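You operate a simulated robot arm through the tools that you are given. There is no shell and no other tool.

You run a simulated robot arm. Do the job below in one go: nothing can be reset, and whatever is moved stays where it is left.

TASK
Take the green-banded jar and put it on the top of the belt. Then fetch the blue rag and set it on the top of the steel plate. Then put the slotted block on the cream-legged table. Then take the orange-banded carton and put it on the green table. Then put one of the orange corner guards from the cream-legged table on top of the purple-banded carton. Then take the white tin and leave it in the white tub. Then take the small yellow tape roll and leave it on the top of the scale plate. Keep to this order. Set down upright: green-banded jar, slotted block, white tin.

It is judged by the outcome, as a careful person would: the job done as asked, and still so three seconds after it is handed in. It fails if anything else is knocked over, pushed out of place, dropped, spilled or broken.

THE ROBOT
A 7-joint arm with a fingered hand on a trunk, on a base that drives. Base frame: it is fixed to the floor where the robot stands at the start and does not move with it; the origin is under the middle of the robot, x ahead of it, y to its left, z up. Readings come in cm, rad, newtons and seconds.
With the tool pointing down near the work surface it reaches from about 24 to 68 cm from the robot's upright axis, wherever it stands. Its first joint turns from -2.897 to 2.897 rad. Places, roughly: blue rag (7x12x3 cm) [-30, -200, 80]; cream-legged table [-160, -60, 70]; green table [-150, -150, 80]; green-banded jar (6x6x9 cm) [190, -300, 90]; orange corner guard (6x6x6 cm) [-150, -70, 80]; orange-banded carton (12x8x8 cm) [-260, -100, 60]; purple-banded carton (12x8x8 cm) [-120, -80, 80]; slotted block (16x9x23 cm) [-180, -150, 90]; small yellow tape roll (7x7x5 cm) [10, -550, 50]; top of the belt [-50, -520, 40]; top of the scale plate [60, -910, 70]; top of the steel plate (29x20 cm) [-306, -566, 80]; white tin (7x7x8 cm) [-10, -530, 50]; white tub (24x25x19 cm) [-70, -510, 50]. Payload 4 kg.
The tool frame sits at the grasp point between the pads (the TCP): z along the fingers, y along the line on which they close. The tips reach 2.6 cm beyond it. The gripper opens to 14.8 cm. The gripper's body begins 7.3 cm behind the TCP. The gripper is a hand of 3 fingers: y runs from the thumb to the fingers, the wrist lies at [0, 0, -23.9] in the tool frame, and closing takes about 1.5 s.
Orientation is told as [roll, pitch, yaw] about the base's x, y, z axes, in that order, counted from this pose: with the fingers straight down and closing along the base's y, the tool's x points along the base's -x, its y along +y and its z along -z.

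THE INTERFACE
- The arm moves only by the tool jog_arm. Its argument "plan" is a list of rows, each an object of numbers (a shift or turn left out is 0, a gripper value left out holds the last): "claw": the gripper command, from -1 (shut) to 1 (fully open), values between in proportion; "x", "y", "z": the shift along the base's x, y, z in units of 25 mm (1.0 is 25 mm); "ax", "ay", "az": the turn, a rotation vector about the base's x, y, z in units of 8 degrees (1.0 is 8 degrees). In form: [{"claw": .., "x": .., "y": .., "z": .., "ax": .., "ay": .., "az": ..}, ...]. A call has 1 to 20 rows; each row shifts and turns the commanded pose from where the row before left it. A call with a number of a shift or a turn outside -1 to 1 is refused whole. Rows are played at 5 a second. More than 5 cm and 0.15 rad between two rows, or a gripper value outside its range, and nothing of the call is played. A pose out of reach is approached as far as the arm can. The call stops where the force on the tool passes 40 N (or 10 N more than at its start, if that is more) or the arm is blocked; 0.2 s more then pass. Each finger travels about 7.2 cm/s and halts on what it meets, pressing with about 26 N; the grip force reading is that of the motor and also rises with nothing between the fingers. The clock runs only during rows and for 0.2 s after the last one: add rows that do not move to give the fingers time. The reply holds the time, the measured pose of the TCP, the force on the tool along the base axes, the opening and the grip force, in the units named above and with some noise, with the torque about the TCP (base axes, N m) and any sound that the robot's microphone picked up, and new pictures: "show" is both (left out), scene, wrist or none.
- Cameras (640 x 400 px; columns grow to the right, rows downward): "scene" is now at [2.33, 12.88, 145.83]; the picture's right is [-0.19, -0.98, 0.00], its down [-0.54, 0.10, -0.84] and it looks along [0.82, -0.16, -0.55] (base axes); focal length 294 px, centre (320, 200). "wrist" rides on the gripper at [6.8, -3.9, -9] in the tool frame; the picture's right is [0.50, 0.87, 0.00], its down [-0.66, 0.38, -0.65] and it looks along [-0.57, 0.33, 0.76] (tool axes); focal length 222 px, centre (320, 200). There is no depth. A picture from a camera that has moved, and an enlarged one, comes with that camera's place and axes in the base frame and with its lens. The place of the scene camera against the robot may be out by one fixed shift of up to 1.2 cm in any direction.
- lift_body(by): slides the trunk up (or, below 0, down) by that many cm; the arm and the scene camera ride with it, the base frame stays. It gives what a move gives, with no picture.
- steer(legs): drives the robot by 1 to 6 legs, each [ahead, left, turn to the left] in cm, cm and rad, along the robot's own axes; the way and the turn of a leg run together, so that a leg with both is an arc; at most 150 cm and 3.142 rad a leg. The arm and the cameras ride along, it lands a little off, and it stops where it bumps. It gives what a move gives, and a new picture of the scene camera.
- set_grasp(shape): the hand has 3 fingers and takes this shape, open, in about a second: jaw (thumb against the fingers, like two jaws); tri (thumb and two fingers); tip (a fingertip pinch); poke (one finger out to press); point (the index stretched); flat (the hand flat); cup (the hand cupped); fist (a fist). The gripper value then closes the fingers along that shape, each until it touches; the sizes above hold for jaw. It gives what a move gives, with no picture.
- turn_head(pan, tilt): turns the head with the scene camera to pan (to the left, within 2.705 rad either way) and tilt (down, from -0.506 to 1.204), counted from straight ahead of the robot. It gives what a move gives, and a new picture of the scene camera.
- inspect(camera, box): a new picture of the part [left, top, right, bottom] of that camera's present view, enlarged. It takes no simulated time.
- finish_job(): hands the job in; it is judged then, once.

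Places have to be worked out from the pictures, the camera data and where the tool is seen. Open the gripper and draw the arm clear of the work before you hand the job in, unless the task says otherwise.

The tools are called after "Emit:" by a JSON object that holds its "fn" and its "kwargs". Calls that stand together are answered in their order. jog_arm: Moves the arm, as the interface text tells. Its arguments: {"type":"object","properties":{"plan":{"type":"array","items":{"type":"object","properties":{"claw":{"type":"number"},"x":{"type":"number"},"y":{"type":"number"},"z":{"type":"number"},"ax":{"type":"number"},"ay":{"type":"number"},"az":{"type":"number"}}}},"show":{"type":"string","enum":["both","scene","wrist","none"]}},"required":["plan"]} The other tools are called the same way: lift_body (by) slides the trunk up or down; set_grasp (shape) gives the hand a shape; steer (legs) drives the base; turn_head (pan, tilt) turns the head that bears the scene camera; inspect (camera, box) takes an enlarged picture of a part of a camera's view; finish_job () hands the job in.

At the start:

```text
t: 0.0
tcp_pos: [35.44, -8.55, 110.96]
tool_rot: [0.001, 0.001, -0.001]
force: [0.0, -1.4, 0.2]
wrist_torque: [-0.01, 0.0, -0.03]
finger_gap: 14.79
finger_force: 0.0
shape: jaw
trunk travel left (down, up): [-40.0, 19.0]
robot x, y, heading: [0.48, -0.3, 0.002]
head pan, tilt: [-0.192, 0.576]
```

scene: 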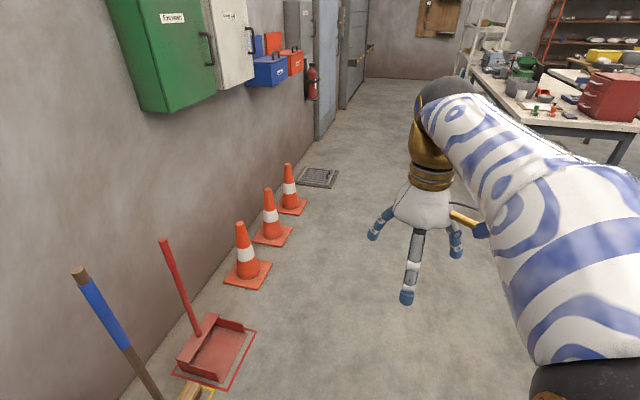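
wrist: 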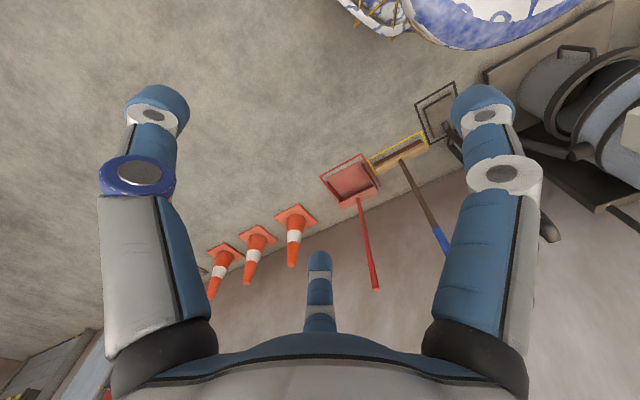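

I'll start by looking around to learn the layout: first the right-hand side, where most of the work lies.

Emit:
{"fn": "turn_head", "kwargs": {"pan": -0.9, "tilt": 0.3}}

Emit:
{"fn": "turn_head", "kwargs": {"pan": -1.7, "tilt": 0.3}}

Emit:
{"fn": "turn_head", "kwargs": {"pan": -2.5, "tilt": 0.4}}

Emit:
{"fn": "turn_head", "kwargs": {"pan": 2.6, "tilt": 0.4}}

```text
t: 1.1
tcp_pos: [35.43, -8.6, 111.06]
tool_rot: [0.0, 0.0, -0.002]
force: [-1.0, -0.3, -0.2]
wrist_torque: [0.01, 0.0, -0.01]
finger_gap: 14.8
finger_force: 0.0
shape: jaw
trunk travel left (down, up): [-40.0, 19.0]
robot x, y, heading: [0.23, -0.09, -0.001]
head pan, tilt: [-0.901, 0.3]
camera scene: at [-0.61, 7.27, 148.37], right [-0.78, -0.62, 0.0], down [-0.18, 0.23, -0.96], along [0.59, -0.75, -0.3], focal length 294 px, centre (320, 200)
```

scene: 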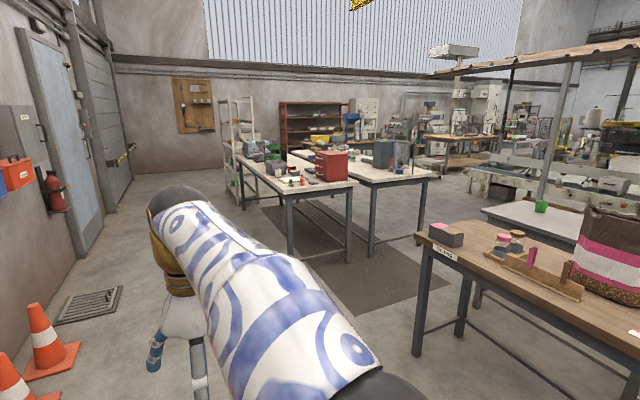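

```text
t: 2.2
tcp_pos: [35.28, -8.61, 110.81]
tool_rot: [0.001, 0.001, 0.001]
force: [-1.3, 0.5, 0.0]
wrist_torque: [0.02, -0.02, -0.01]
finger_gap: 14.81
finger_force: 0.1
shape: jaw
trunk travel left (down, up): [-40.0, 19.0]
robot x, y, heading: [-0.13, 0.09, 0.001]
head pan, tilt: [-1.7, 0.3]
camera scene: at [-7.61, 5.32, 148.37], right [-0.99, 0.13, 0.0], down [0.04, 0.29, -0.96], along [-0.12, -0.95, -0.3], focal length 294 px, centre (320, 200)
```

scene: 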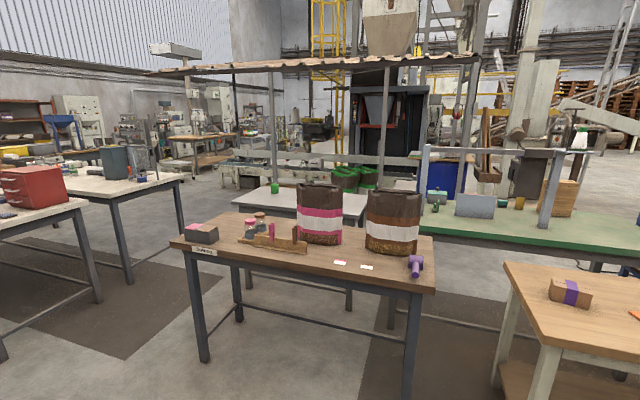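

```text
t: 3.3
tcp_pos: [35.36, -8.69, 110.84]
tool_rot: [0.0, 0.0, 0.0]
force: [-0.5, 0.1, -0.7]
wrist_torque: [0.0, -0.02, -0.02]
finger_gap: 14.79
finger_force: 0.1
shape: jaw
trunk travel left (down, up): [-40.0, 19.0]
robot x, y, heading: [-0.05, 0.15, 0.003]
head pan, tilt: [-2.499, 0.4]
camera scene: at [-13.82, 9.03, 147.44], right [-0.6, 0.8, 0.0], down [0.31, 0.23, -0.92], along [-0.74, -0.55, -0.39], focal length 294 px, centre (320, 200)
```

scene: 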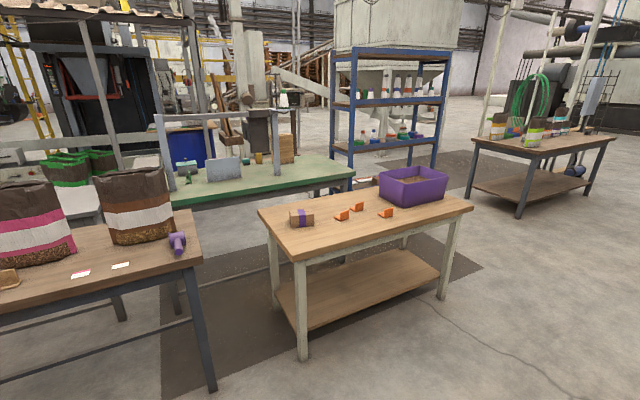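

```text
t: 7.3
tcp_pos: [35.38, -8.81, 110.99]
tool_rot: [-0.002, -0.001, 0.0]
force: [0.4, -0.4, -0.6]
wrist_torque: [-0.01, 0.02, 0.01]
finger_gap: 14.81
finger_force: 0.0
shape: jaw
trunk travel left (down, up): [-40.0, 19.0]
robot x, y, heading: [0.55, 0.03, -0.003]
head pan, tilt: [2.601, 0.4]
camera scene: at [-14.35, 19.35, 147.44], right [0.52, 0.86, 0.0], down [0.33, -0.2, -0.92], along [-0.79, 0.47, -0.39], focal length 294 px, centre (320, 200)
```

scene: 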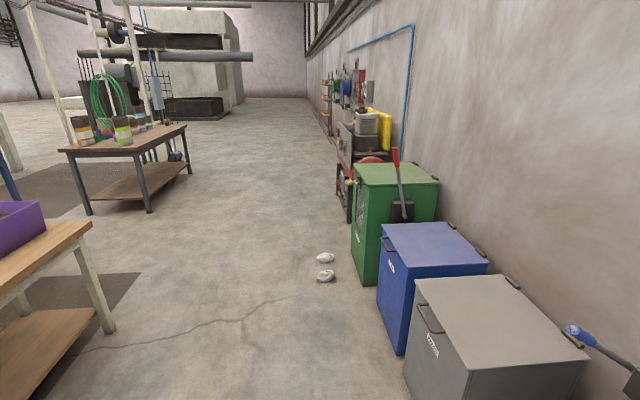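

I see several tables. I'll zoom in on the parts of interest to identify each object.

Emit:
{"fn": "turn_head", "kwargs": {"pan": -0.9, "tilt": 0.25}}

Emit:
{"fn": "inspect", "kwargs": {"camera": "scene", "box": [220, 80, 460, 230]}}

Emit:
{"fn": "inspect", "kwargs": {"camera": "scene", "box": [400, 60, 640, 210]}}

Emit:
{"fn": "turn_head", "kwargs": {"pan": -1.7, "tilt": 0.25}}

Emit:
{"fn": "inspect", "kwargs": {"camera": "scene", "box": [160, 90, 400, 240]}}

Emit:
{"fn": "inspect", "kwargs": {"camera": "scene", "box": [400, 90, 640, 240]}}

Emit:
{"fn": "turn_head", "kwargs": {"pan": -2.5, "tilt": 0.3}}

Emit:
{"fn": "inspect", "kwargs": {"camera": "scene", "box": [120, 80, 360, 230]}}

Emit:
{"fn": "inspect", "kwargs": {"camera": "scene", "box": [280, 100, 520, 250]}}

```text
t: 10.3
tcp_pos: [35.42, -8.71, 110.82]
tool_rot: [0.0, 0.0, 0.001]
force: [-0.1, -0.1, -0.4]
wrist_torque: [0.0, 0.0, -0.03]
finger_gap: 14.79
finger_force: 0.1
shape: jaw
trunk travel left (down, up): [-40.0, 19.0]
robot x, y, heading: [0.25, -0.17, 0.001]
head pan, tilt: [-0.901, 0.25]
camera scene: at [-0.61, 7.26, 148.84], right [-0.78, -0.62, 0.0], down [-0.15, 0.19, -0.97], along [0.6, -0.76, -0.25], focal length 294 px, centre (320, 200)
```

scene: 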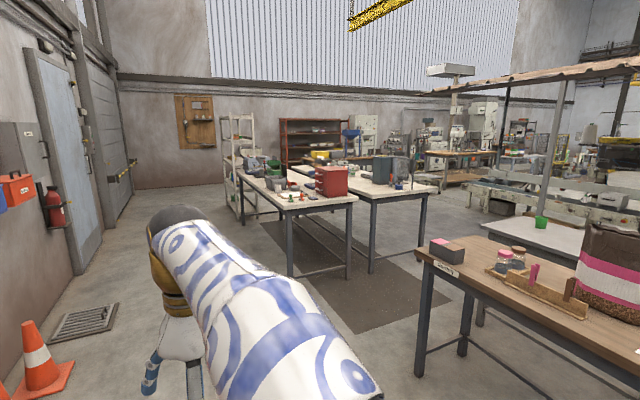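

```text
2.67 times, centred on (340, 155) of scene
camera zoom: at [-0.61, 7.26, 148.84], right [-0.78, -0.62, 0.0], down [-0.15, 0.19, -0.97], along [0.6, -0.76, -0.25], focal length 784 px, centre (267, 320)
```

zoom: 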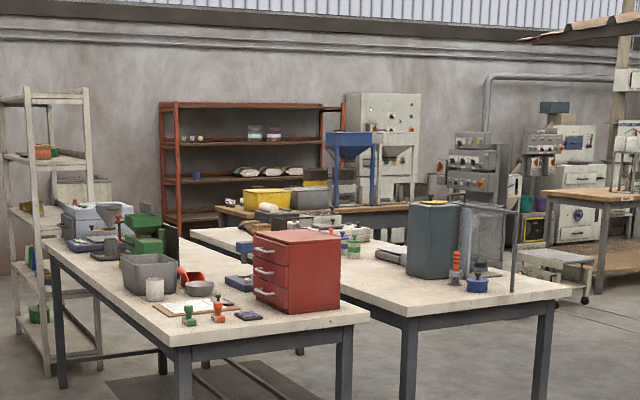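

```text
2.67 times, centred on (520, 135) of scene
camera zoom: at [-0.61, 7.26, 148.84], right [-0.78, -0.62, 0.0], down [-0.15, 0.19, -0.97], along [0.6, -0.76, -0.25], focal length 784 px, centre (-213, 373)
```

zoom: 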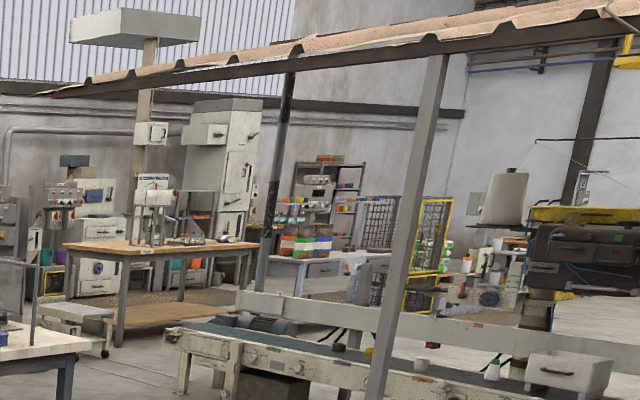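

```text
t: 11.4
tcp_pos: [35.35, -8.72, 110.96]
tool_rot: [0.0, 0.0, 0.0]
force: [-0.2, -0.1, -0.3]
wrist_torque: [0.0, -0.01, -0.01]
finger_gap: 14.78
finger_force: 0.0
shape: jaw
trunk travel left (down, up): [-40.0, 19.0]
robot x, y, heading: [-0.07, -0.07, -0.0]
head pan, tilt: [-1.7, 0.25]
camera scene: at [-7.61, 5.32, 148.84], right [-0.99, 0.13, 0.0], down [0.03, 0.24, -0.97], along [-0.12, -0.96, -0.25], focal length 294 px, centre (320, 200)
```

scene: 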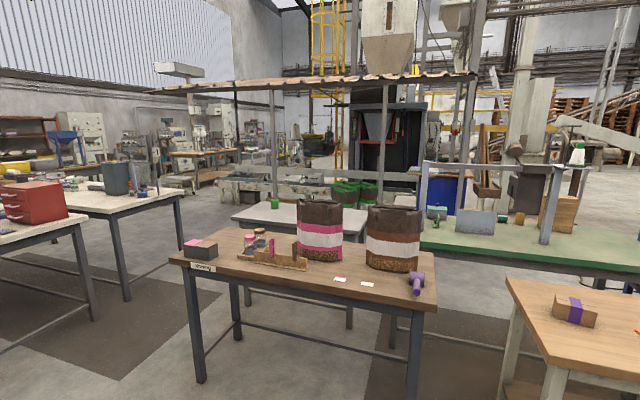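

```text
2.67 times, centred on (280, 165) of scene
camera zoom: at [-7.61, 5.32, 148.84], right [-0.99, 0.13, 0.0], down [0.03, 0.24, -0.97], along [-0.12, -0.96, -0.25], focal length 784 px, centre (427, 293)
```

zoom: 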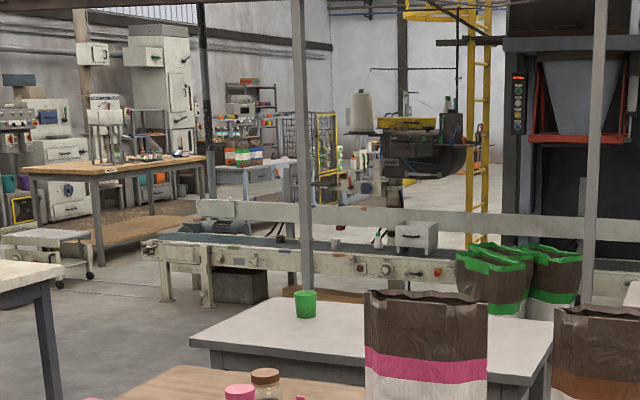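

```text
2.67 times, centred on (520, 165) of scene
camera zoom: at [-7.61, 5.32, 148.84], right [-0.99, 0.13, 0.0], down [0.03, 0.24, -0.97], along [-0.12, -0.96, -0.25], focal length 784 px, centre (-213, 293)
```

zoom: 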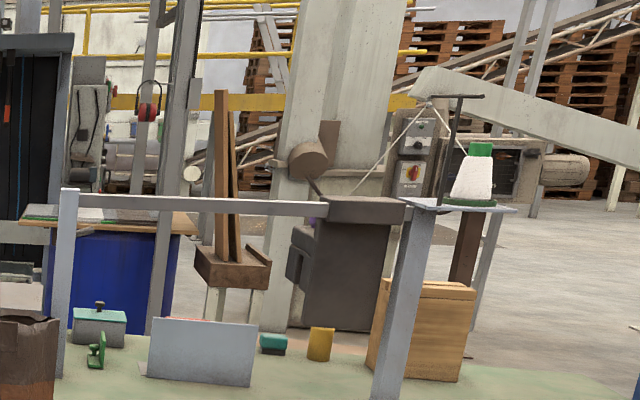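

```text
t: 12.5
tcp_pos: [35.36, -8.57, 111.0]
tool_rot: [-0.001, -0.001, 0.0]
force: [0.3, 0.0, 0.9]
wrist_torque: [0.01, 0.0, 0.01]
finger_gap: 14.79
finger_force: 0.0
shape: jaw
trunk travel left (down, up): [-40.0, 19.0]
robot x, y, heading: [0.13, 0.1, -0.001]
head pan, tilt: [-2.499, 0.3]
camera scene: at [-13.88, 8.98, 148.37], right [-0.6, 0.8, 0.0], down [0.24, 0.18, -0.96], along [-0.76, -0.57, -0.3], focal length 294 px, centre (320, 200)
```

scene: 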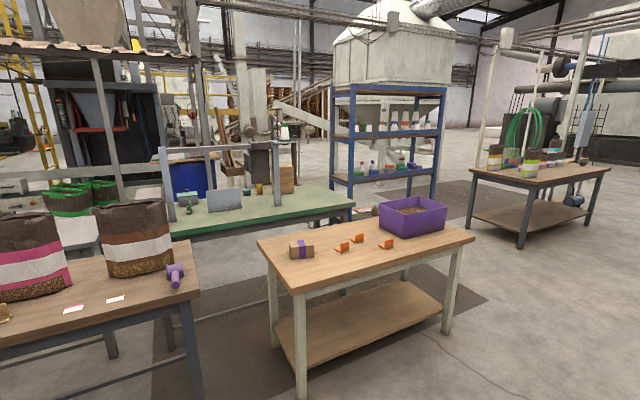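

```text
2.67 times, centred on (240, 155) of scene
camera zoom: at [-13.88, 8.98, 148.37], right [-0.6, 0.8, 0.0], down [0.24, 0.18, -0.96], along [-0.76, -0.57, -0.3], focal length 784 px, centre (533, 320)
```

zoom: 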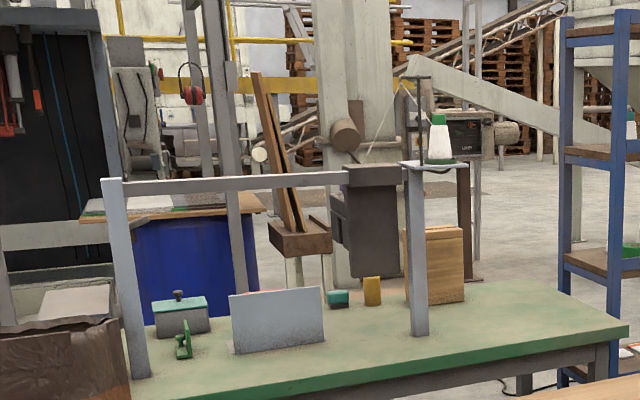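

```text
2.67 times, centred on (400, 175) of scene
camera zoom: at [-13.88, 8.98, 148.37], right [-0.6, 0.8, 0.0], down [0.24, 0.18, -0.96], along [-0.76, -0.57, -0.3], focal length 784 px, centre (107, 267)
```

zoom: 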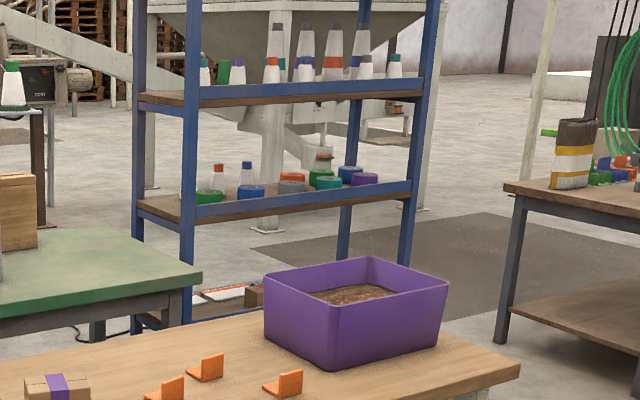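

The small banded jars appear behind the red drawer box on the second white table. I'll zoom more there and on the rack.

Emit:
{"fn": "turn_head", "kwargs": {"pan": -1.0, "tilt": 0.25}}

Emit:
{"fn": "inspect", "kwargs": {"camera": "scene", "box": [250, 130, 410, 230]}}

Emit:
{"fn": "inspect", "kwargs": {"camera": "scene", "box": [300, 145, 380, 195]}}

```text
t: 14.1
tcp_pos: [35.42, -8.75, 110.87]
tool_rot: [-0.001, -0.001, 0.0]
force: [0.3, -1.1, -0.2]
wrist_torque: [0.01, 0.01, 0.04]
finger_gap: 14.78
finger_force: 0.0
shape: jaw
trunk travel left (down, up): [-40.0, 19.0]
robot x, y, heading: [0.03, -0.21, -0.001]
head pan, tilt: [-1.0, 0.25]
camera scene: at [-1.37, 6.72, 148.84], right [-0.84, -0.54, 0.0], down [-0.13, 0.21, -0.97], along [0.52, -0.82, -0.25], focal length 294 px, centre (320, 200)
```

scene: 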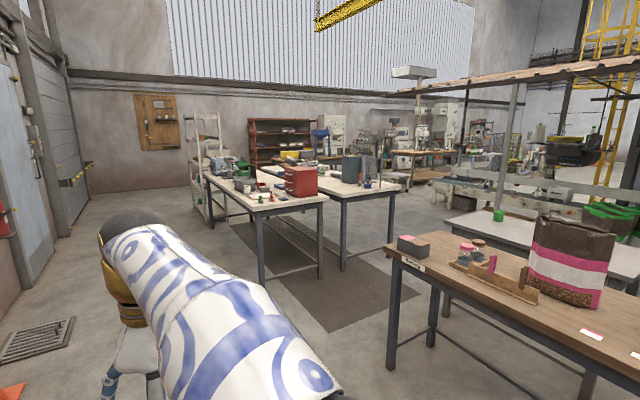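

```text
4.00 times, centred on (330, 180) of scene
camera zoom: at [-1.37, 6.72, 148.84], right [-0.84, -0.54, 0.0], down [-0.13, 0.21, -0.97], along [0.52, -0.82, -0.25], focal length 1176 px, centre (280, 280)
```

zoom: 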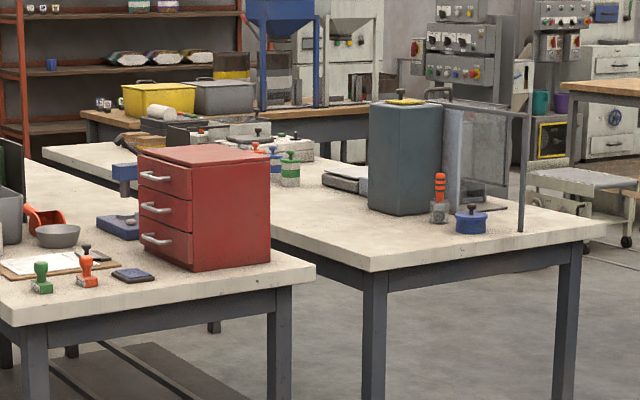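

```text
8.00 times, centred on (340, 170) of scene
camera zoom: at [-1.37, 6.72, 148.84], right [-0.84, -0.54, 0.0], down [-0.13, 0.21, -0.97], along [0.52, -0.82, -0.25], focal length 2351 px, centre (160, 440)
```

zoom: 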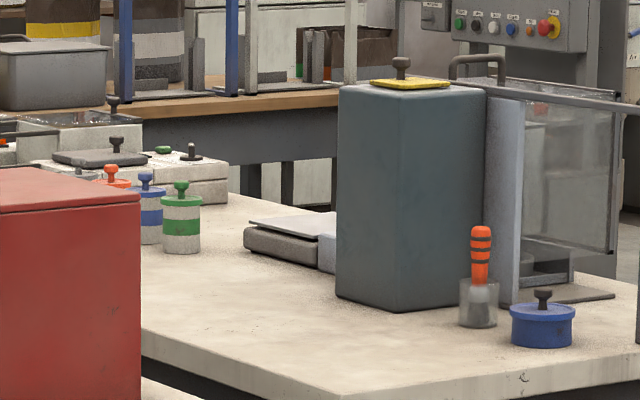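

The green-banded jar stands near [193,-307] on the second white table. Before driving, I'll look down to see how large the base is, and look toward the far areas.

Emit:
{"fn": "turn_head", "kwargs": {"pan": 0.0, "tilt": 1.2}}

Emit:
{"fn": "turn_head", "kwargs": {"pan": -1.57, "tilt": 1.2}}

Emit:
{"fn": "turn_head", "kwargs": {"pan": 2.7, "tilt": 1.2}}

```text
t: 15.4
tcp_pos: [35.28, -8.65, 110.91]
tool_rot: [0.0, 0.0, 0.0]
force: [-1.1, 0.3, -0.3]
wrist_torque: [0.02, 0.0, -0.02]
finger_gap: 14.8
finger_force: 0.0
shape: jaw
trunk travel left (down, up): [-40.0, 19.0]
robot x, y, heading: [-0.37, 0.29, -0.002]
head pan, tilt: [0.0, 1.201]
camera scene: at [-0.81, 14.58, 141.16], right [0.0, -1.0, 0.0], down [-0.93, 0.0, -0.36], along [0.36, 0.0, -0.93], focal length 294 px, centre (320, 200)
```

scene: 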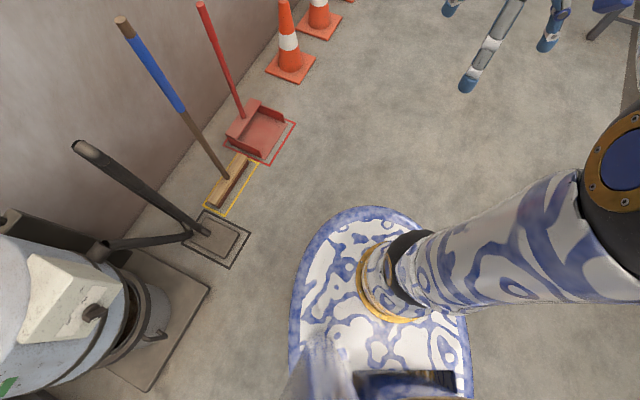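

```text
t: 17.0
tcp_pos: [35.37, -8.6, 110.94]
tool_rot: [-0.001, -0.002, -0.001]
force: [0.3, 1.2, -0.5]
wrist_torque: [0.0, 0.0, -0.01]
finger_gap: 14.78
finger_force: 0.0
shape: jaw
trunk travel left (down, up): [-40.0, 19.0]
robot x, y, heading: [0.08, -0.05, 0.0]
head pan, tilt: [-1.571, 1.201]
camera scene: at [-6.41, 8.99, 141.16], right [-1.0, 0.0, 0.0], down [0.0, 0.93, -0.36], along [0.0, -0.36, -0.93], focal length 294 px, centre (320, 200)
```

scene: 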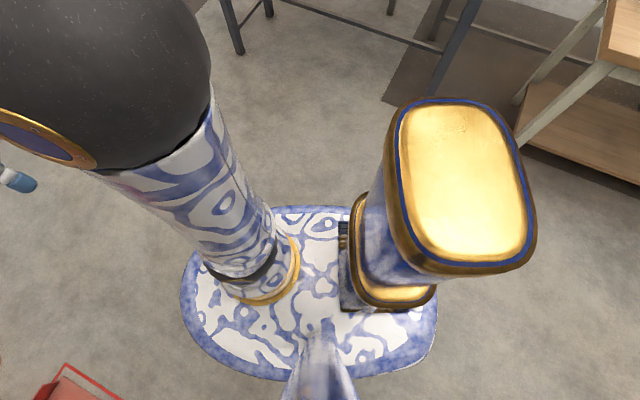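

```text
t: 20.5
tcp_pos: [35.33, -8.66, 111.04]
tool_rot: [-0.001, 0.0, 0.0]
force: [-0.2, 0.0, 0.0]
wrist_torque: [-0.02, 0.01, -0.01]
finger_gap: 14.79
finger_force: 0.0
shape: jaw
trunk travel left (down, up): [-40.0, 19.0]
robot x, y, heading: [0.08, 0.07, 0.003]
head pan, tilt: [2.7, 1.201]
camera scene: at [-11.46, 16.97, 141.16], right [0.43, 0.9, 0.0], down [0.84, -0.4, -0.36], along [-0.33, 0.15, -0.93], focal length 294 px, centre (320, 200)
```

scene: 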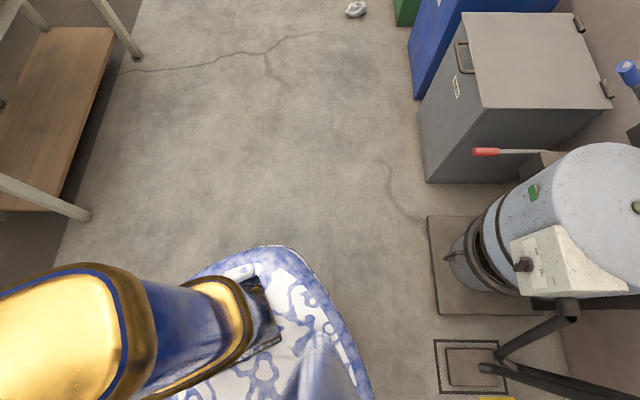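

I want to know whether the oval deck is the floor base or rides with the trunk, so I'll lower the trunk a little and compare.

Emit:
{"fn": "lift_body", "kwargs": {"by": -10}}

Emit:
{"fn": "turn_head", "kwargs": {"pan": 0.0, "tilt": 1.2}}

Emit:
{"fn": "turn_head", "kwargs": {"pan": -1.571, "tilt": 1.2}}

```text
t: 21.8
tcp_pos: [35.45, -8.76, 100.8]
tool_rot: [-0.001, -0.001, 0.001]
force: [-0.6, 0.2, -0.2]
wrist_torque: [-0.01, -0.02, -0.01]
finger_gap: 14.79
finger_force: 0.1
shape: jaw
trunk travel left (down, up): [-30.0, 29.0]
robot x, y, heading: [0.08, -0.11, -0.001]
head pan, tilt: [2.7, 1.201]
```

```text
t: 24.2
tcp_pos: [35.45, -8.7, 100.87]
tool_rot: [-0.001, 0.0, 0.0]
force: [-0.2, 0.7, 0.6]
wrist_torque: [-0.01, 0.02, 0.03]
finger_gap: 14.78
finger_force: 0.0
shape: jaw
trunk travel left (down, up): [-30.0, 29.0]
robot x, y, heading: [0.57, 0.01, -0.003]
head pan, tilt: [0.0, 1.201]
camera scene: at [-0.82, 14.58, 131.16], right [0.0, -1.0, 0.0], down [-0.93, 0.0, -0.36], along [0.36, 0.0, -0.93], focal length 294 px, centre (320, 200)
```

scene: 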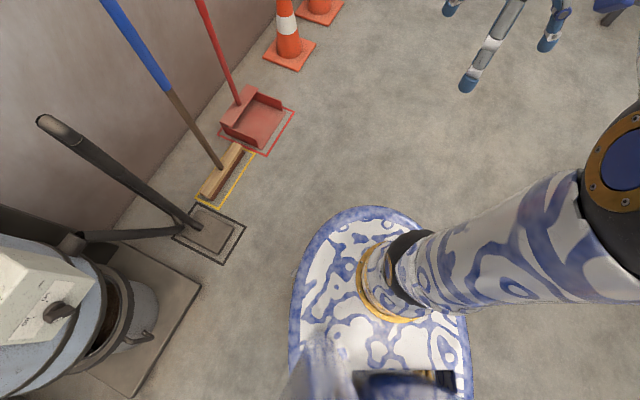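

```text
t: 25.9
tcp_pos: [35.32, -8.53, 100.86]
tool_rot: [-0.001, 0.0, 0.001]
force: [-0.1, 0.1, -0.4]
wrist_torque: [0.01, -0.03, -0.01]
finger_gap: 14.81
finger_force: 0.1
shape: jaw
trunk travel left (down, up): [-30.0, 29.0]
robot x, y, heading: [0.48, 0.08, 0.0]
head pan, tilt: [-1.571, 1.201]
camera scene: at [-6.41, 8.99, 131.16], right [-1.0, 0.0, 0.0], down [0.0, 0.93, -0.36], along [0.0, -0.36, -0.93], focal length 294 px, centre (320, 200)
```

scene: 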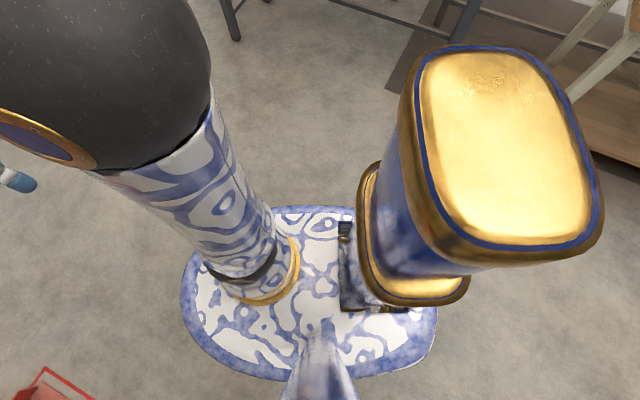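

The oval plate rides with the trunk, so the floor base is still hidden. I'll turn the wrist round to look back at the base with the wrist camera.

Emit:
{"fn": "jog_arm", "kwargs": {"plan": [{"az": 1}, {"az": 1}, {"az": 1}, {"az": 1}, {"az": 1}, {"az": 1}, {"az": 1}, {"az": 1}, {"az": 1}, {"az": 1}, {"az": 1}, {"az": 1}, {"az": 1}, {"az": 1}, {"az": 1}, {"az": 1}], "show": "wrist"}}

```text
t: 29.3
tcp_pos: [34.95, -7.25, 99.71]
tool_rot: [-0.002, 0.004, 2.233]
force: [-0.3, -0.4, 0.1]
wrist_torque: [-0.03, -0.03, -0.02]
finger_gap: 14.75
finger_force: 0.2
shape: jaw
out of reach, approached as far as the arm can: row 16
trunk travel left (down, up): [-30.0, 29.0]
robot x, y, heading: [0.24, -0.1, 0.0]
head pan, tilt: [-1.571, 1.201]
camera wrist: at [42.16, -10.16, 108.82], right [-0.38, -0.93, 0.0], down [-0.7, 0.28, 0.65], along [-0.6, 0.25, -0.76], focal length 222 px, centre (320, 200)
```

wrist: 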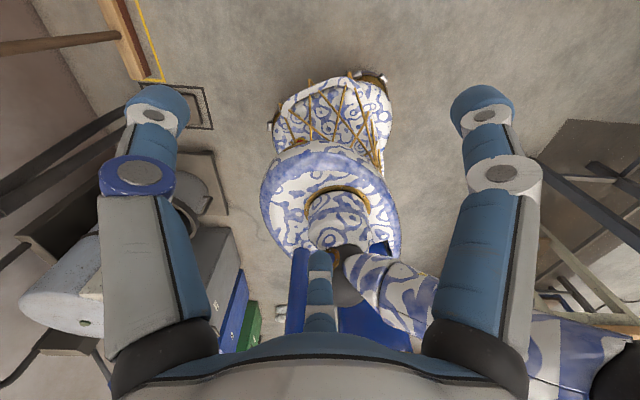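

The base reaches about 18 cm ahead and 28 cm to each side, and the trunk plate about 22 cm ahead. I'll turn the wrist back and raise the trunk again, then drive into the open area toward the white tables.

Emit:
{"fn": "jog_arm", "kwargs": {"plan": [{"az": -1}, {"az": -1}, {"az": -1}, {"az": -1}, {"az": -1}, {"az": -1}, {"az": -1}, {"az": -1}, {"az": -1}, {"az": -1}, {"az": -1}, {"az": -1}, {"az": -1}, {"az": -1}, {"az": -1}, {"az": -1}], "show": "none"}}

Emit:
{"fn": "lift_body", "kwargs": {"by": 20}}

Emit:
{"fn": "steer", "kwargs": {"legs": [[100, -50, 0], [0, 0, -2.04]]}}

Emit:
{"fn": "turn_head", "kwargs": {"pan": 0.0, "tilt": 0.4}}

```text
t: 32.7
tcp_pos: [34.84, -7.19, 99.8]
tool_rot: [-0.001, 0.0, -0.003]
force: [0.8, 0.3, 0.7]
wrist_torque: [0.02, 0.01, -0.01]
finger_gap: 14.82
finger_force: 0.0
shape: jaw
trunk travel left (down, up): [-30.0, 29.0]
robot x, y, heading: [0.16, -0.07, -0.004]
head pan, tilt: [-1.571, 1.201]
```

```text
t: 34.8
tcp_pos: [34.99, -7.28, 119.69]
tool_rot: [0.0, 0.0, 0.0]
force: [-0.4, 0.2, -0.3]
wrist_torque: [0.0, 0.0, -0.01]
finger_gap: 14.79
finger_force: 0.1
shape: jaw
trunk travel left (down, up): [-50.0, 9.0]
robot x, y, heading: [-0.12, -0.26, -0.004]
head pan, tilt: [-1.571, 1.201]
```

```text
t: 45.4
tcp_pos: [77.11, -77.59, 119.72]
tool_rot: [0.0, 0.001, -2.042]
force: [0.1, -0.5, -0.1]
wrist_torque: [0.02, 0.01, 0.01]
finger_gap: 14.79
finger_force: 0.0
shape: jaw
trunk travel left (down, up): [-50.0, 9.0]
robot x, y, heading: [99.16, -49.77, -2.041]
head pan, tilt: [-1.571, 1.201]
camera scene: at [110.19, -49.28, 151.16], right [0.45, 0.89, 0.0], down [0.83, -0.42, -0.36], along [-0.32, 0.16, -0.93], focal length 294 px, centre (320, 200)
```

scene: 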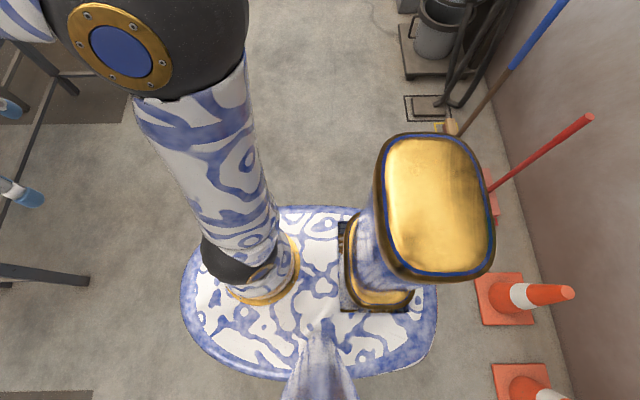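

```text
t: 47.1
tcp_pos: [76.99, -77.68, 119.81]
tool_rot: [0.0, 0.0, -2.041]
force: [0.6, 0.0, 0.2]
wrist_torque: [0.03, 0.01, -0.02]
finger_gap: 14.77
finger_force: 0.0
shape: jaw
trunk travel left (down, up): [-50.0, 9.0]
robot x, y, heading: [99.45, -49.62, -2.04]
head pan, tilt: [0.0, 0.4]
camera scene: at [110.96, -60.07, 157.44], right [-0.89, 0.46, 0.0], down [0.18, 0.35, -0.92], along [-0.42, -0.82, -0.39], focal length 294 px, centre (320, 200)
```

scene: 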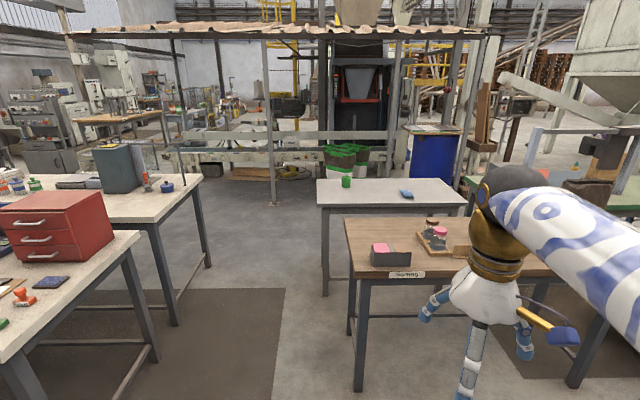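

The corridor between the tables is about 86 cm wide, with its middle about 62 cm to my left, and the blue rag shows on the white table. I'll drive down the middle of the corridor, past the white table, and turn there.

Emit:
{"fn": "steer", "kwargs": {"legs": [[0, 62, 0]]}}

Emit:
{"fn": "turn_head", "kwargs": {"pan": 0.0, "tilt": 0.6}}

```text
t: 50.6
tcp_pos: [132.35, -105.9, 119.84]
tool_rot: [-0.002, 0.001, -2.042]
force: [-0.4, -0.8, 0.8]
wrist_torque: [-0.01, -0.01, -0.02]
finger_gap: 14.8
finger_force: 0.1
shape: jaw
trunk travel left (down, up): [-50.0, 9.0]
robot x, y, heading: [154.59, -77.92, -2.045]
head pan, tilt: [0.0, 0.4]
camera scene: at [166.23, -88.25, 157.44], right [-0.89, 0.45, 0.0], down [0.18, 0.35, -0.92], along [-0.42, -0.82, -0.39], focal length 294 px, centre (320, 200)
```

scene: 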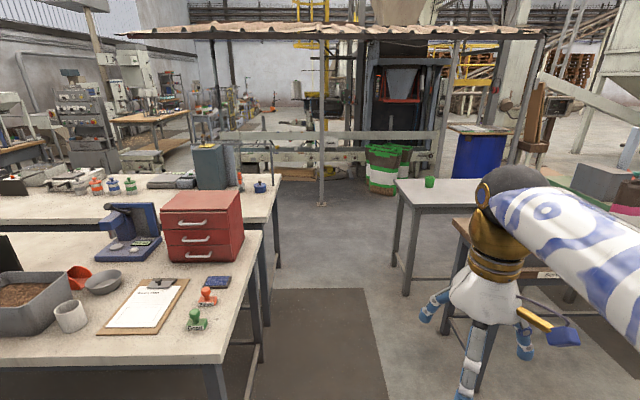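

```text
t: 51.3
tcp_pos: [132.3, -105.73, 119.85]
tool_rot: [0.0, 0.0, -2.042]
force: [0.8, 0.4, -0.4]
wrist_torque: [0.0, 0.02, 0.02]
finger_gap: 14.76
finger_force: 0.1
shape: jaw
trunk travel left (down, up): [-50.0, 9.0]
robot x, y, heading: [154.38, -78.18, -2.038]
head pan, tilt: [0.0, 0.6]
camera scene: at [166.4, -87.87, 155.63], right [-0.89, 0.45, 0.0], down [0.26, 0.5, -0.83], along [-0.38, -0.74, -0.56], focal length 294 px, centre (320, 200)
```

scene: 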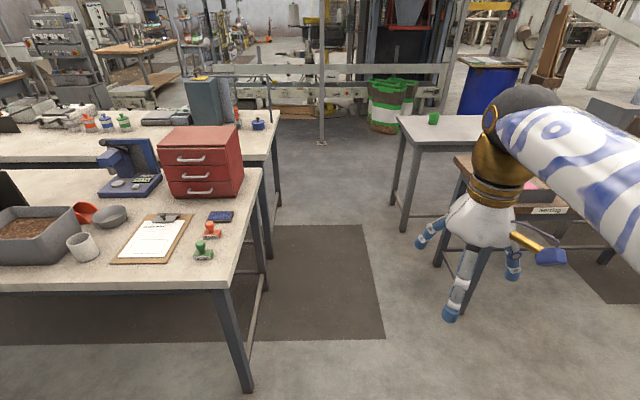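

Table 1's edge is about 42 cm to my left and the white table about 46 cm to my right, so I'm centred. I'll drive ahead 270 cm, clear of both, then turn round to face the second white table from its far side.

Emit:
{"fn": "steer", "kwargs": {"legs": [[150, -2, 0], [120, 0, 0]]}}

Emit:
{"fn": "steer", "kwargs": {"legs": [[0, 0, 3.14]]}}

Emit:
{"fn": "turn_head", "kwargs": {"pan": -0.5, "tilt": 0.5}}

```text
refused: leg 1 is longer than a leg can be; nothing moved
```

```text
t: 59.0
tcp_pos: [176.76, -49.81, 119.75]
tool_rot: [0.0, 0.0, 1.109]
force: [0.3, -0.2, -0.5]
wrist_torque: [-0.03, 0.0, 0.01]
finger_gap: 14.79
finger_force: 0.0
shape: jaw
trunk travel left (down, up): [-50.0, 9.0]
robot x, y, heading: [154.4, -78.03, 1.11]
head pan, tilt: [0.0, 0.6]
camera scene: at [142.0, -69.2, 155.62], right [0.89, -0.45, 0.0], down [-0.25, -0.51, -0.83], along [0.37, 0.74, -0.56], focal length 294 px, centre (320, 200)
```

scene: 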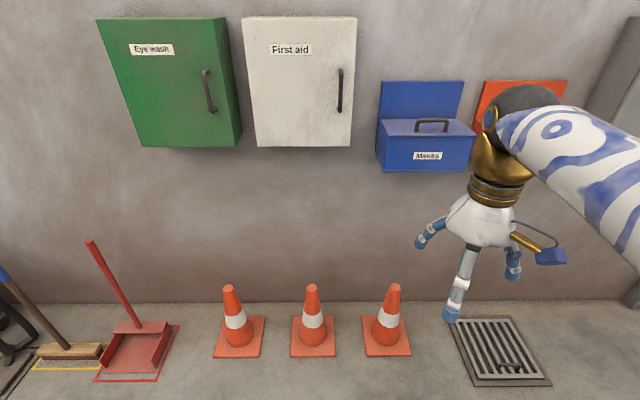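

```text
t: 60.0
tcp_pos: [176.78, -49.93, 119.87]
tool_rot: [-0.001, -0.001, 1.108]
force: [0.0, -0.4, -0.5]
wrist_torque: [0.01, -0.02, 0.0]
finger_gap: 14.79
finger_force: 0.1
shape: jaw
trunk travel left (down, up): [-50.0, 9.0]
robot x, y, heading: [154.45, -78.04, 1.11]
head pan, tilt: [-0.499, 0.499]
camera scene: at [145.51, -71.9, 156.53], right [0.57, -0.82, 0.0], down [-0.39, -0.27, -0.88], along [0.72, 0.5, -0.48], focal length 294 px, centre (320, 200)
```

scene: 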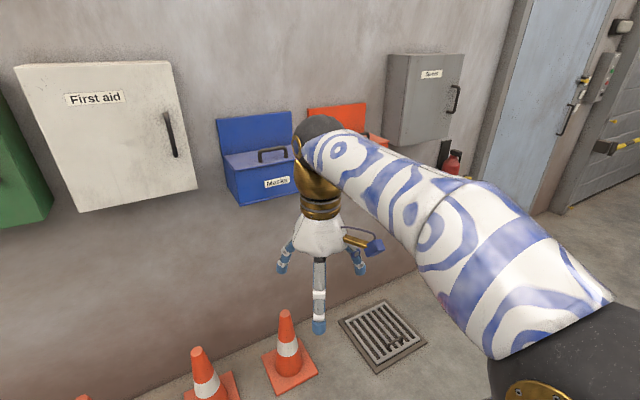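

The long leg was refused, so only the turn happened and I now face the wall. I can simply back down the corridor in this heading, which leaves me facing the table afterwards.

Emit:
{"fn": "steer", "kwargs": {"legs": [[-148, 2, 0]]}}

Emit:
{"fn": "turn_head", "kwargs": {"pan": 2.7, "tilt": 0.5}}

```text
t: 67.4
tcp_pos: [108.46, -182.26, 119.87]
tool_rot: [0.0, 0.0, 1.108]
force: [-0.1, 0.4, 0.8]
wrist_torque: [0.0, 0.01, 0.02]
finger_gap: 14.8
finger_force: 0.1
shape: jaw
trunk travel left (down, up): [-50.0, 9.0]
robot x, y, heading: [86.16, -210.25, 1.109]
head pan, tilt: [-0.499, 0.499]
camera scene: at [77.23, -204.3, 156.53], right [0.57, -0.82, 0.0], down [-0.39, -0.27, -0.88], along [0.72, 0.5, -0.48], focal length 294 px, centre (320, 200)
```

scene: 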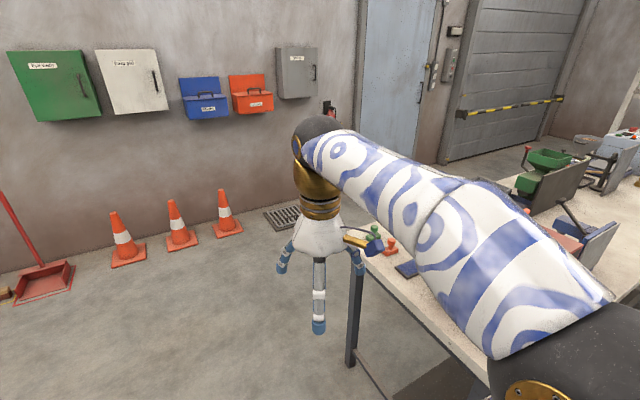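

```text
t: 70.1
tcp_pos: [108.46, -182.33, 119.78]
tool_rot: [0.0, -0.001, 1.108]
force: [-0.4, -0.3, 0.4]
wrist_torque: [0.0, 0.02, -0.01]
finger_gap: 14.78
finger_force: 0.1
shape: jaw
trunk travel left (down, up): [-50.0, 9.0]
robot x, y, heading: [86.18, -210.46, 1.11]
head pan, tilt: [2.7, 0.499]
camera scene: at [62.61, -215.11, 156.53], right [-0.62, 0.79, 0.0], down [0.38, 0.3, -0.88], along [-0.69, -0.54, -0.48], focal length 294 px, centre (320, 200)
```

scene: 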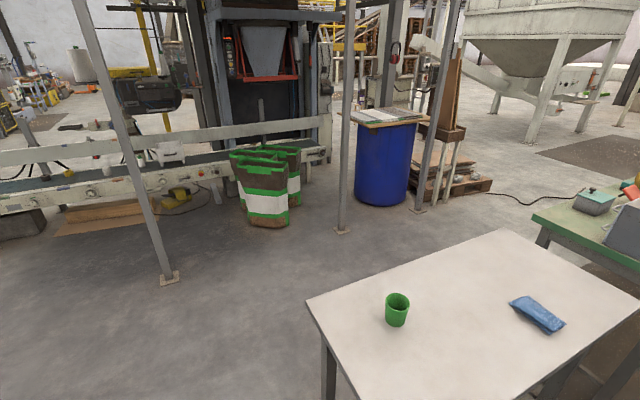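

The way behind is clear past the white table. I'll back the rest of the way and then look ahead at the jar table.

Emit:
{"fn": "steer", "kwargs": {"legs": [[-125, 2, 0]]}}

Emit:
{"fn": "turn_head", "kwargs": {"pan": -0.7, "tilt": 0.4}}

```text
t: 76.5
tcp_pos: [49.75, -294.81, 119.9]
tool_rot: [0.001, 0.001, 1.099]
force: [0.7, -0.4, -0.9]
wrist_torque: [-0.01, 0.01, 0.01]
finger_gap: 14.76
finger_force: 0.2
shape: jaw
trunk travel left (down, up): [-50.0, 9.0]
robot x, y, heading: [27.63, -322.9, 1.097]
head pan, tilt: [2.7, 0.499]
camera scene: at [3.51, -327.25, 156.53], right [-0.61, 0.79, 0.0], down [0.38, 0.29, -0.88], along [-0.7, -0.54, -0.48], focal length 294 px, centre (320, 200)
```

scene: 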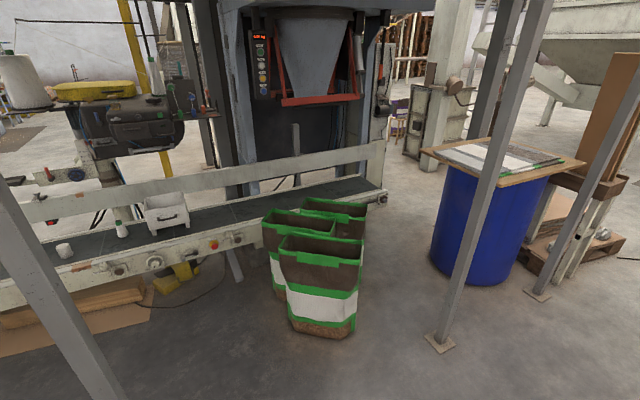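

```text
t: 79.3
tcp_pos: [49.58, -294.89, 119.78]
tool_rot: [0.0, 0.0, 1.099]
force: [0.4, -1.1, 0.2]
wrist_torque: [0.01, 0.02, 0.0]
finger_gap: 14.8
finger_force: 0.1
shape: jaw
trunk travel left (down, up): [-50.0, 9.0]
robot x, y, heading: [27.67, -322.66, 1.095]
head pan, tilt: [-0.7, 0.4]
camera scene: at [19.26, -318.1, 157.44], right [0.39, -0.92, 0.0], down [-0.36, -0.15, -0.92], along [0.85, 0.36, -0.39], focal length 294 px, centre (320, 200)
```

scene: 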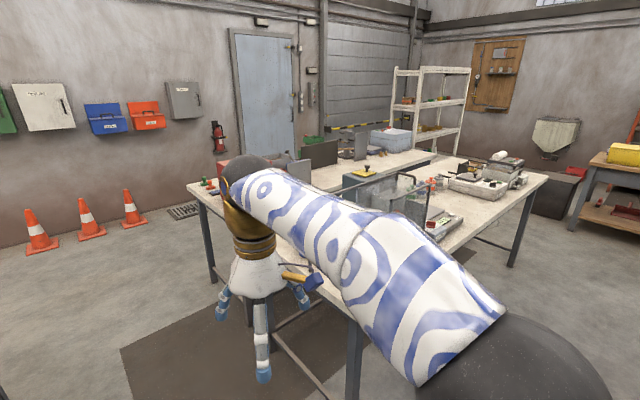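

The conveyor with the white tub is behind me. I'll look to the right for obstacles before sliding sideways along the table.

Emit:
{"fn": "turn_head", "kwargs": {"pan": -1.57, "tilt": 0.5}}

```text
t: 80.5
tcp_pos: [49.75, -294.94, 119.84]
tool_rot: [-0.002, 0.0, 1.097]
force: [-0.7, 0.6, 0.2]
wrist_torque: [0.0, 0.01, 0.02]
finger_gap: 14.8
finger_force: 0.0
shape: jaw
trunk travel left (down, up): [-50.0, 9.0]
robot x, y, heading: [27.31, -322.52, 1.099]
head pan, tilt: [-1.571, 0.499]
camera scene: at [18.82, -325.83, 156.53], right [-0.46, -0.89, 0.0], down [-0.43, 0.22, -0.88], along [0.78, -0.4, -0.48], focal length 294 px, centre (320, 200)
```

scene: 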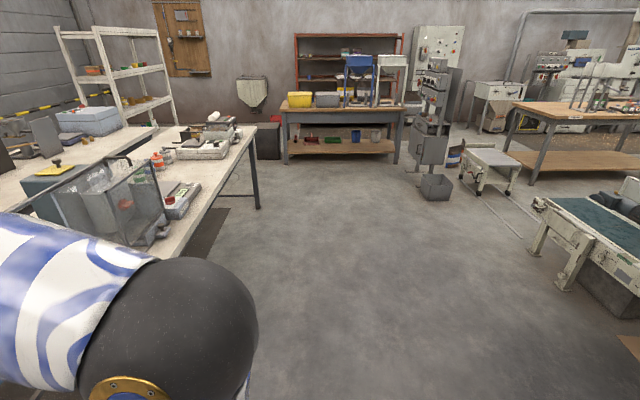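

The floor to the right is clear. I'll slide right 143 cm along the table.

Emit:
{"fn": "steer", "kwargs": {"legs": [[0, -143, 0]]}}

Emit:
{"fn": "turn_head", "kwargs": {"pan": 0.2, "tilt": 0.75}}

```text
t: 87.6
tcp_pos: [176.55, -361.03, 119.84]
tool_rot: [0.0, -0.002, 1.084]
force: [0.6, 0.3, 0.7]
wrist_torque: [-0.02, -0.02, 0.01]
finger_gap: 14.81
finger_force: 0.1
shape: jaw
trunk travel left (down, up): [-50.0, 9.0]
robot x, y, heading: [153.82, -388.44, 1.088]
head pan, tilt: [-1.571, 0.499]
camera scene: at [145.38, -391.56, 156.53], right [-0.47, -0.88, 0.0], down [-0.42, 0.22, -0.88], along [0.78, -0.41, -0.48], focal length 294 px, centre (320, 200)
```

scene: 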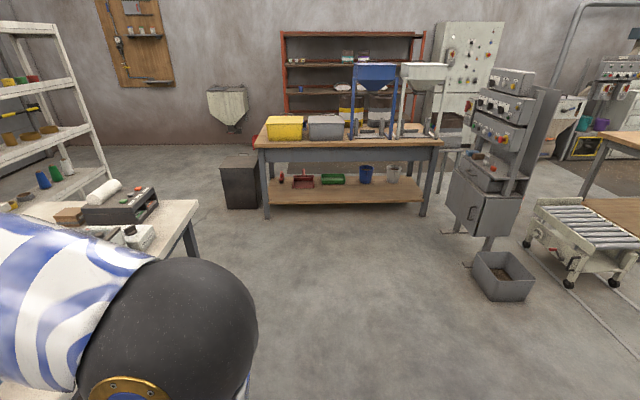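

```text
t: 89.4
tcp_pos: [176.51, -361.04, 119.77]
tool_rot: [-0.001, 0.0, 1.086]
force: [-0.1, -0.6, -0.5]
wrist_torque: [-0.05, 0.01, 0.0]
finger_gap: 14.78
finger_force: 0.0
shape: jaw
trunk travel left (down, up): [-50.0, 9.0]
robot x, y, heading: [153.93, -388.51, 1.086]
head pan, tilt: [0.201, 0.75]
camera scene: at [139.66, -379.36, 154.33], right [0.96, -0.28, 0.0], down [-0.19, -0.65, -0.73], along [0.21, 0.7, -0.68], focal length 294 px, centre (320, 200)
```

scene: 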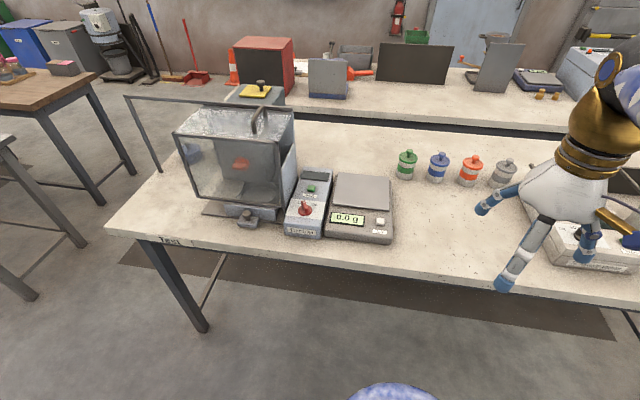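

The green-banded jar is the leftmost of a row of four at about [195,-305] with the table top near z=85. Before approaching I'll see how the three fingers close, in free air.

Emit:
{"fn": "jog_arm", "kwargs": {"plan": [{"claw": 0.0}, {}, {}, {}, {}, {}], "show": "both"}}

Emit:
{"fn": "jog_arm", "kwargs": {"plan": [{"claw": -0.6}, {}, {}, {}, {}, {}], "show": "both"}}

```text
t: 90.8
tcp_pos: [176.51, -361.0, 119.83]
tool_rot: [-0.001, 0.001, 1.083]
force: [-0.3, 0.4, -0.3]
wrist_torque: [0.01, -0.03, -0.02]
finger_gap: 7.45
finger_force: 0.0
shape: jaw
trunk travel left (down, up): [-50.0, 9.0]
robot x, y, heading: [153.85, -388.47, 1.089]
head pan, tilt: [0.201, 0.75]
camera scene: at [139.66, -379.35, 154.33], right [0.96, -0.28, 0.0], down [-0.19, -0.65, -0.73], along [0.21, 0.7, -0.68], focal length 294 px, centre (320, 200)
camera wrist: at [176.91, -368.79, 128.84], right [-1.0, -0.04, 0.0], down [-0.03, 0.76, 0.65], along [-0.02, 0.65, -0.76], focal length 222 px, centre (320, 200)
```

scene: 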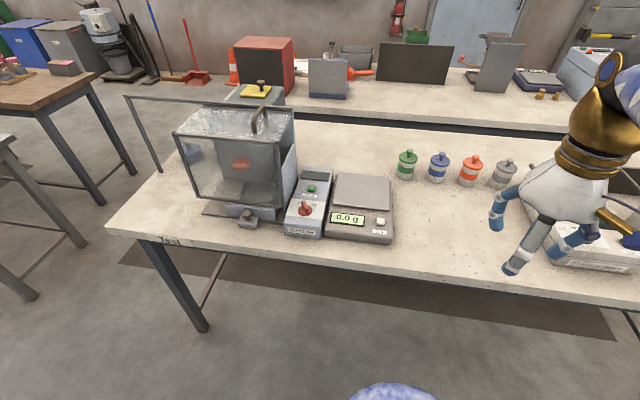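
wrist: 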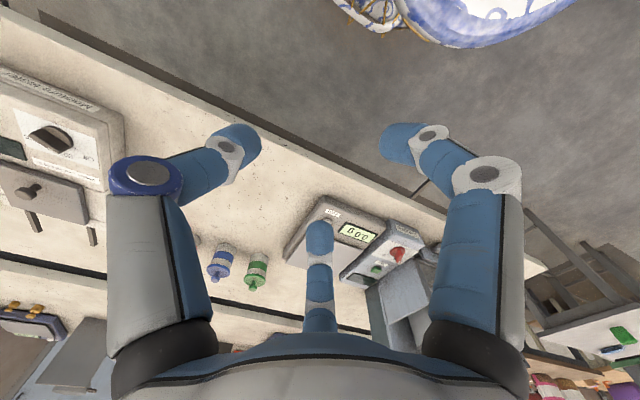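

```text
t: 92.2
tcp_pos: [176.65, -361.02, 119.76]
tool_rot: [0.0, 0.001, 1.082]
force: [-0.4, -0.6, -1.1]
wrist_torque: [0.01, 0.01, 0.01]
finger_gap: 3.0
finger_force: 0.1
shape: jaw
trunk travel left (down, up): [-50.0, 9.0]
robot x, y, heading: [153.78, -388.42, 1.087]
head pan, tilt: [0.201, 0.75]
camera scene: at [139.66, -379.35, 154.33], right [0.96, -0.28, 0.0], down [-0.19, -0.65, -0.73], along [0.21, 0.7, -0.68], focal length 294 px, centre (320, 200)
camera wrist: at [176.91, -368.79, 128.84], right [-1.0, -0.04, 0.0], down [-0.03, 0.76, 0.65], along [-0.02, 0.65, -0.76], focal length 222 px, centre (320, 200)
```

scene: 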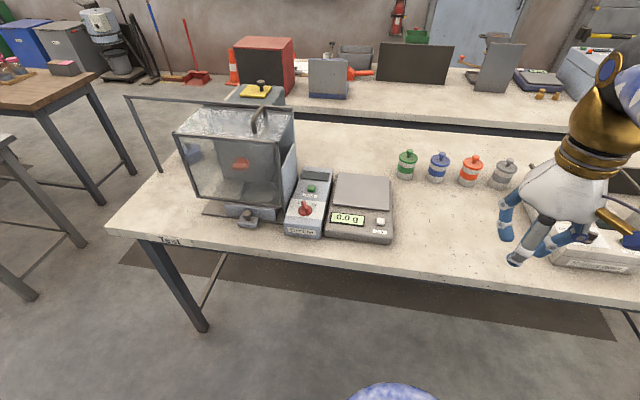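
wrist: 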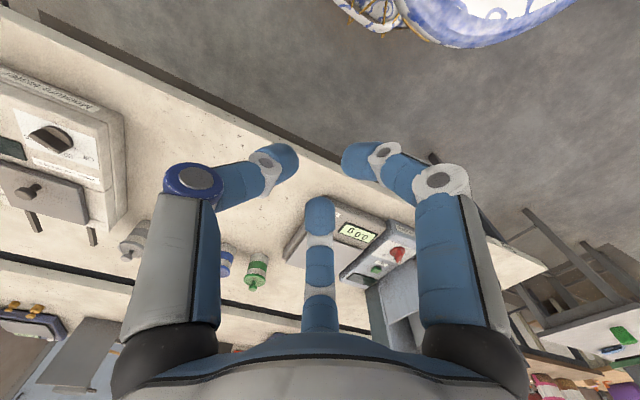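

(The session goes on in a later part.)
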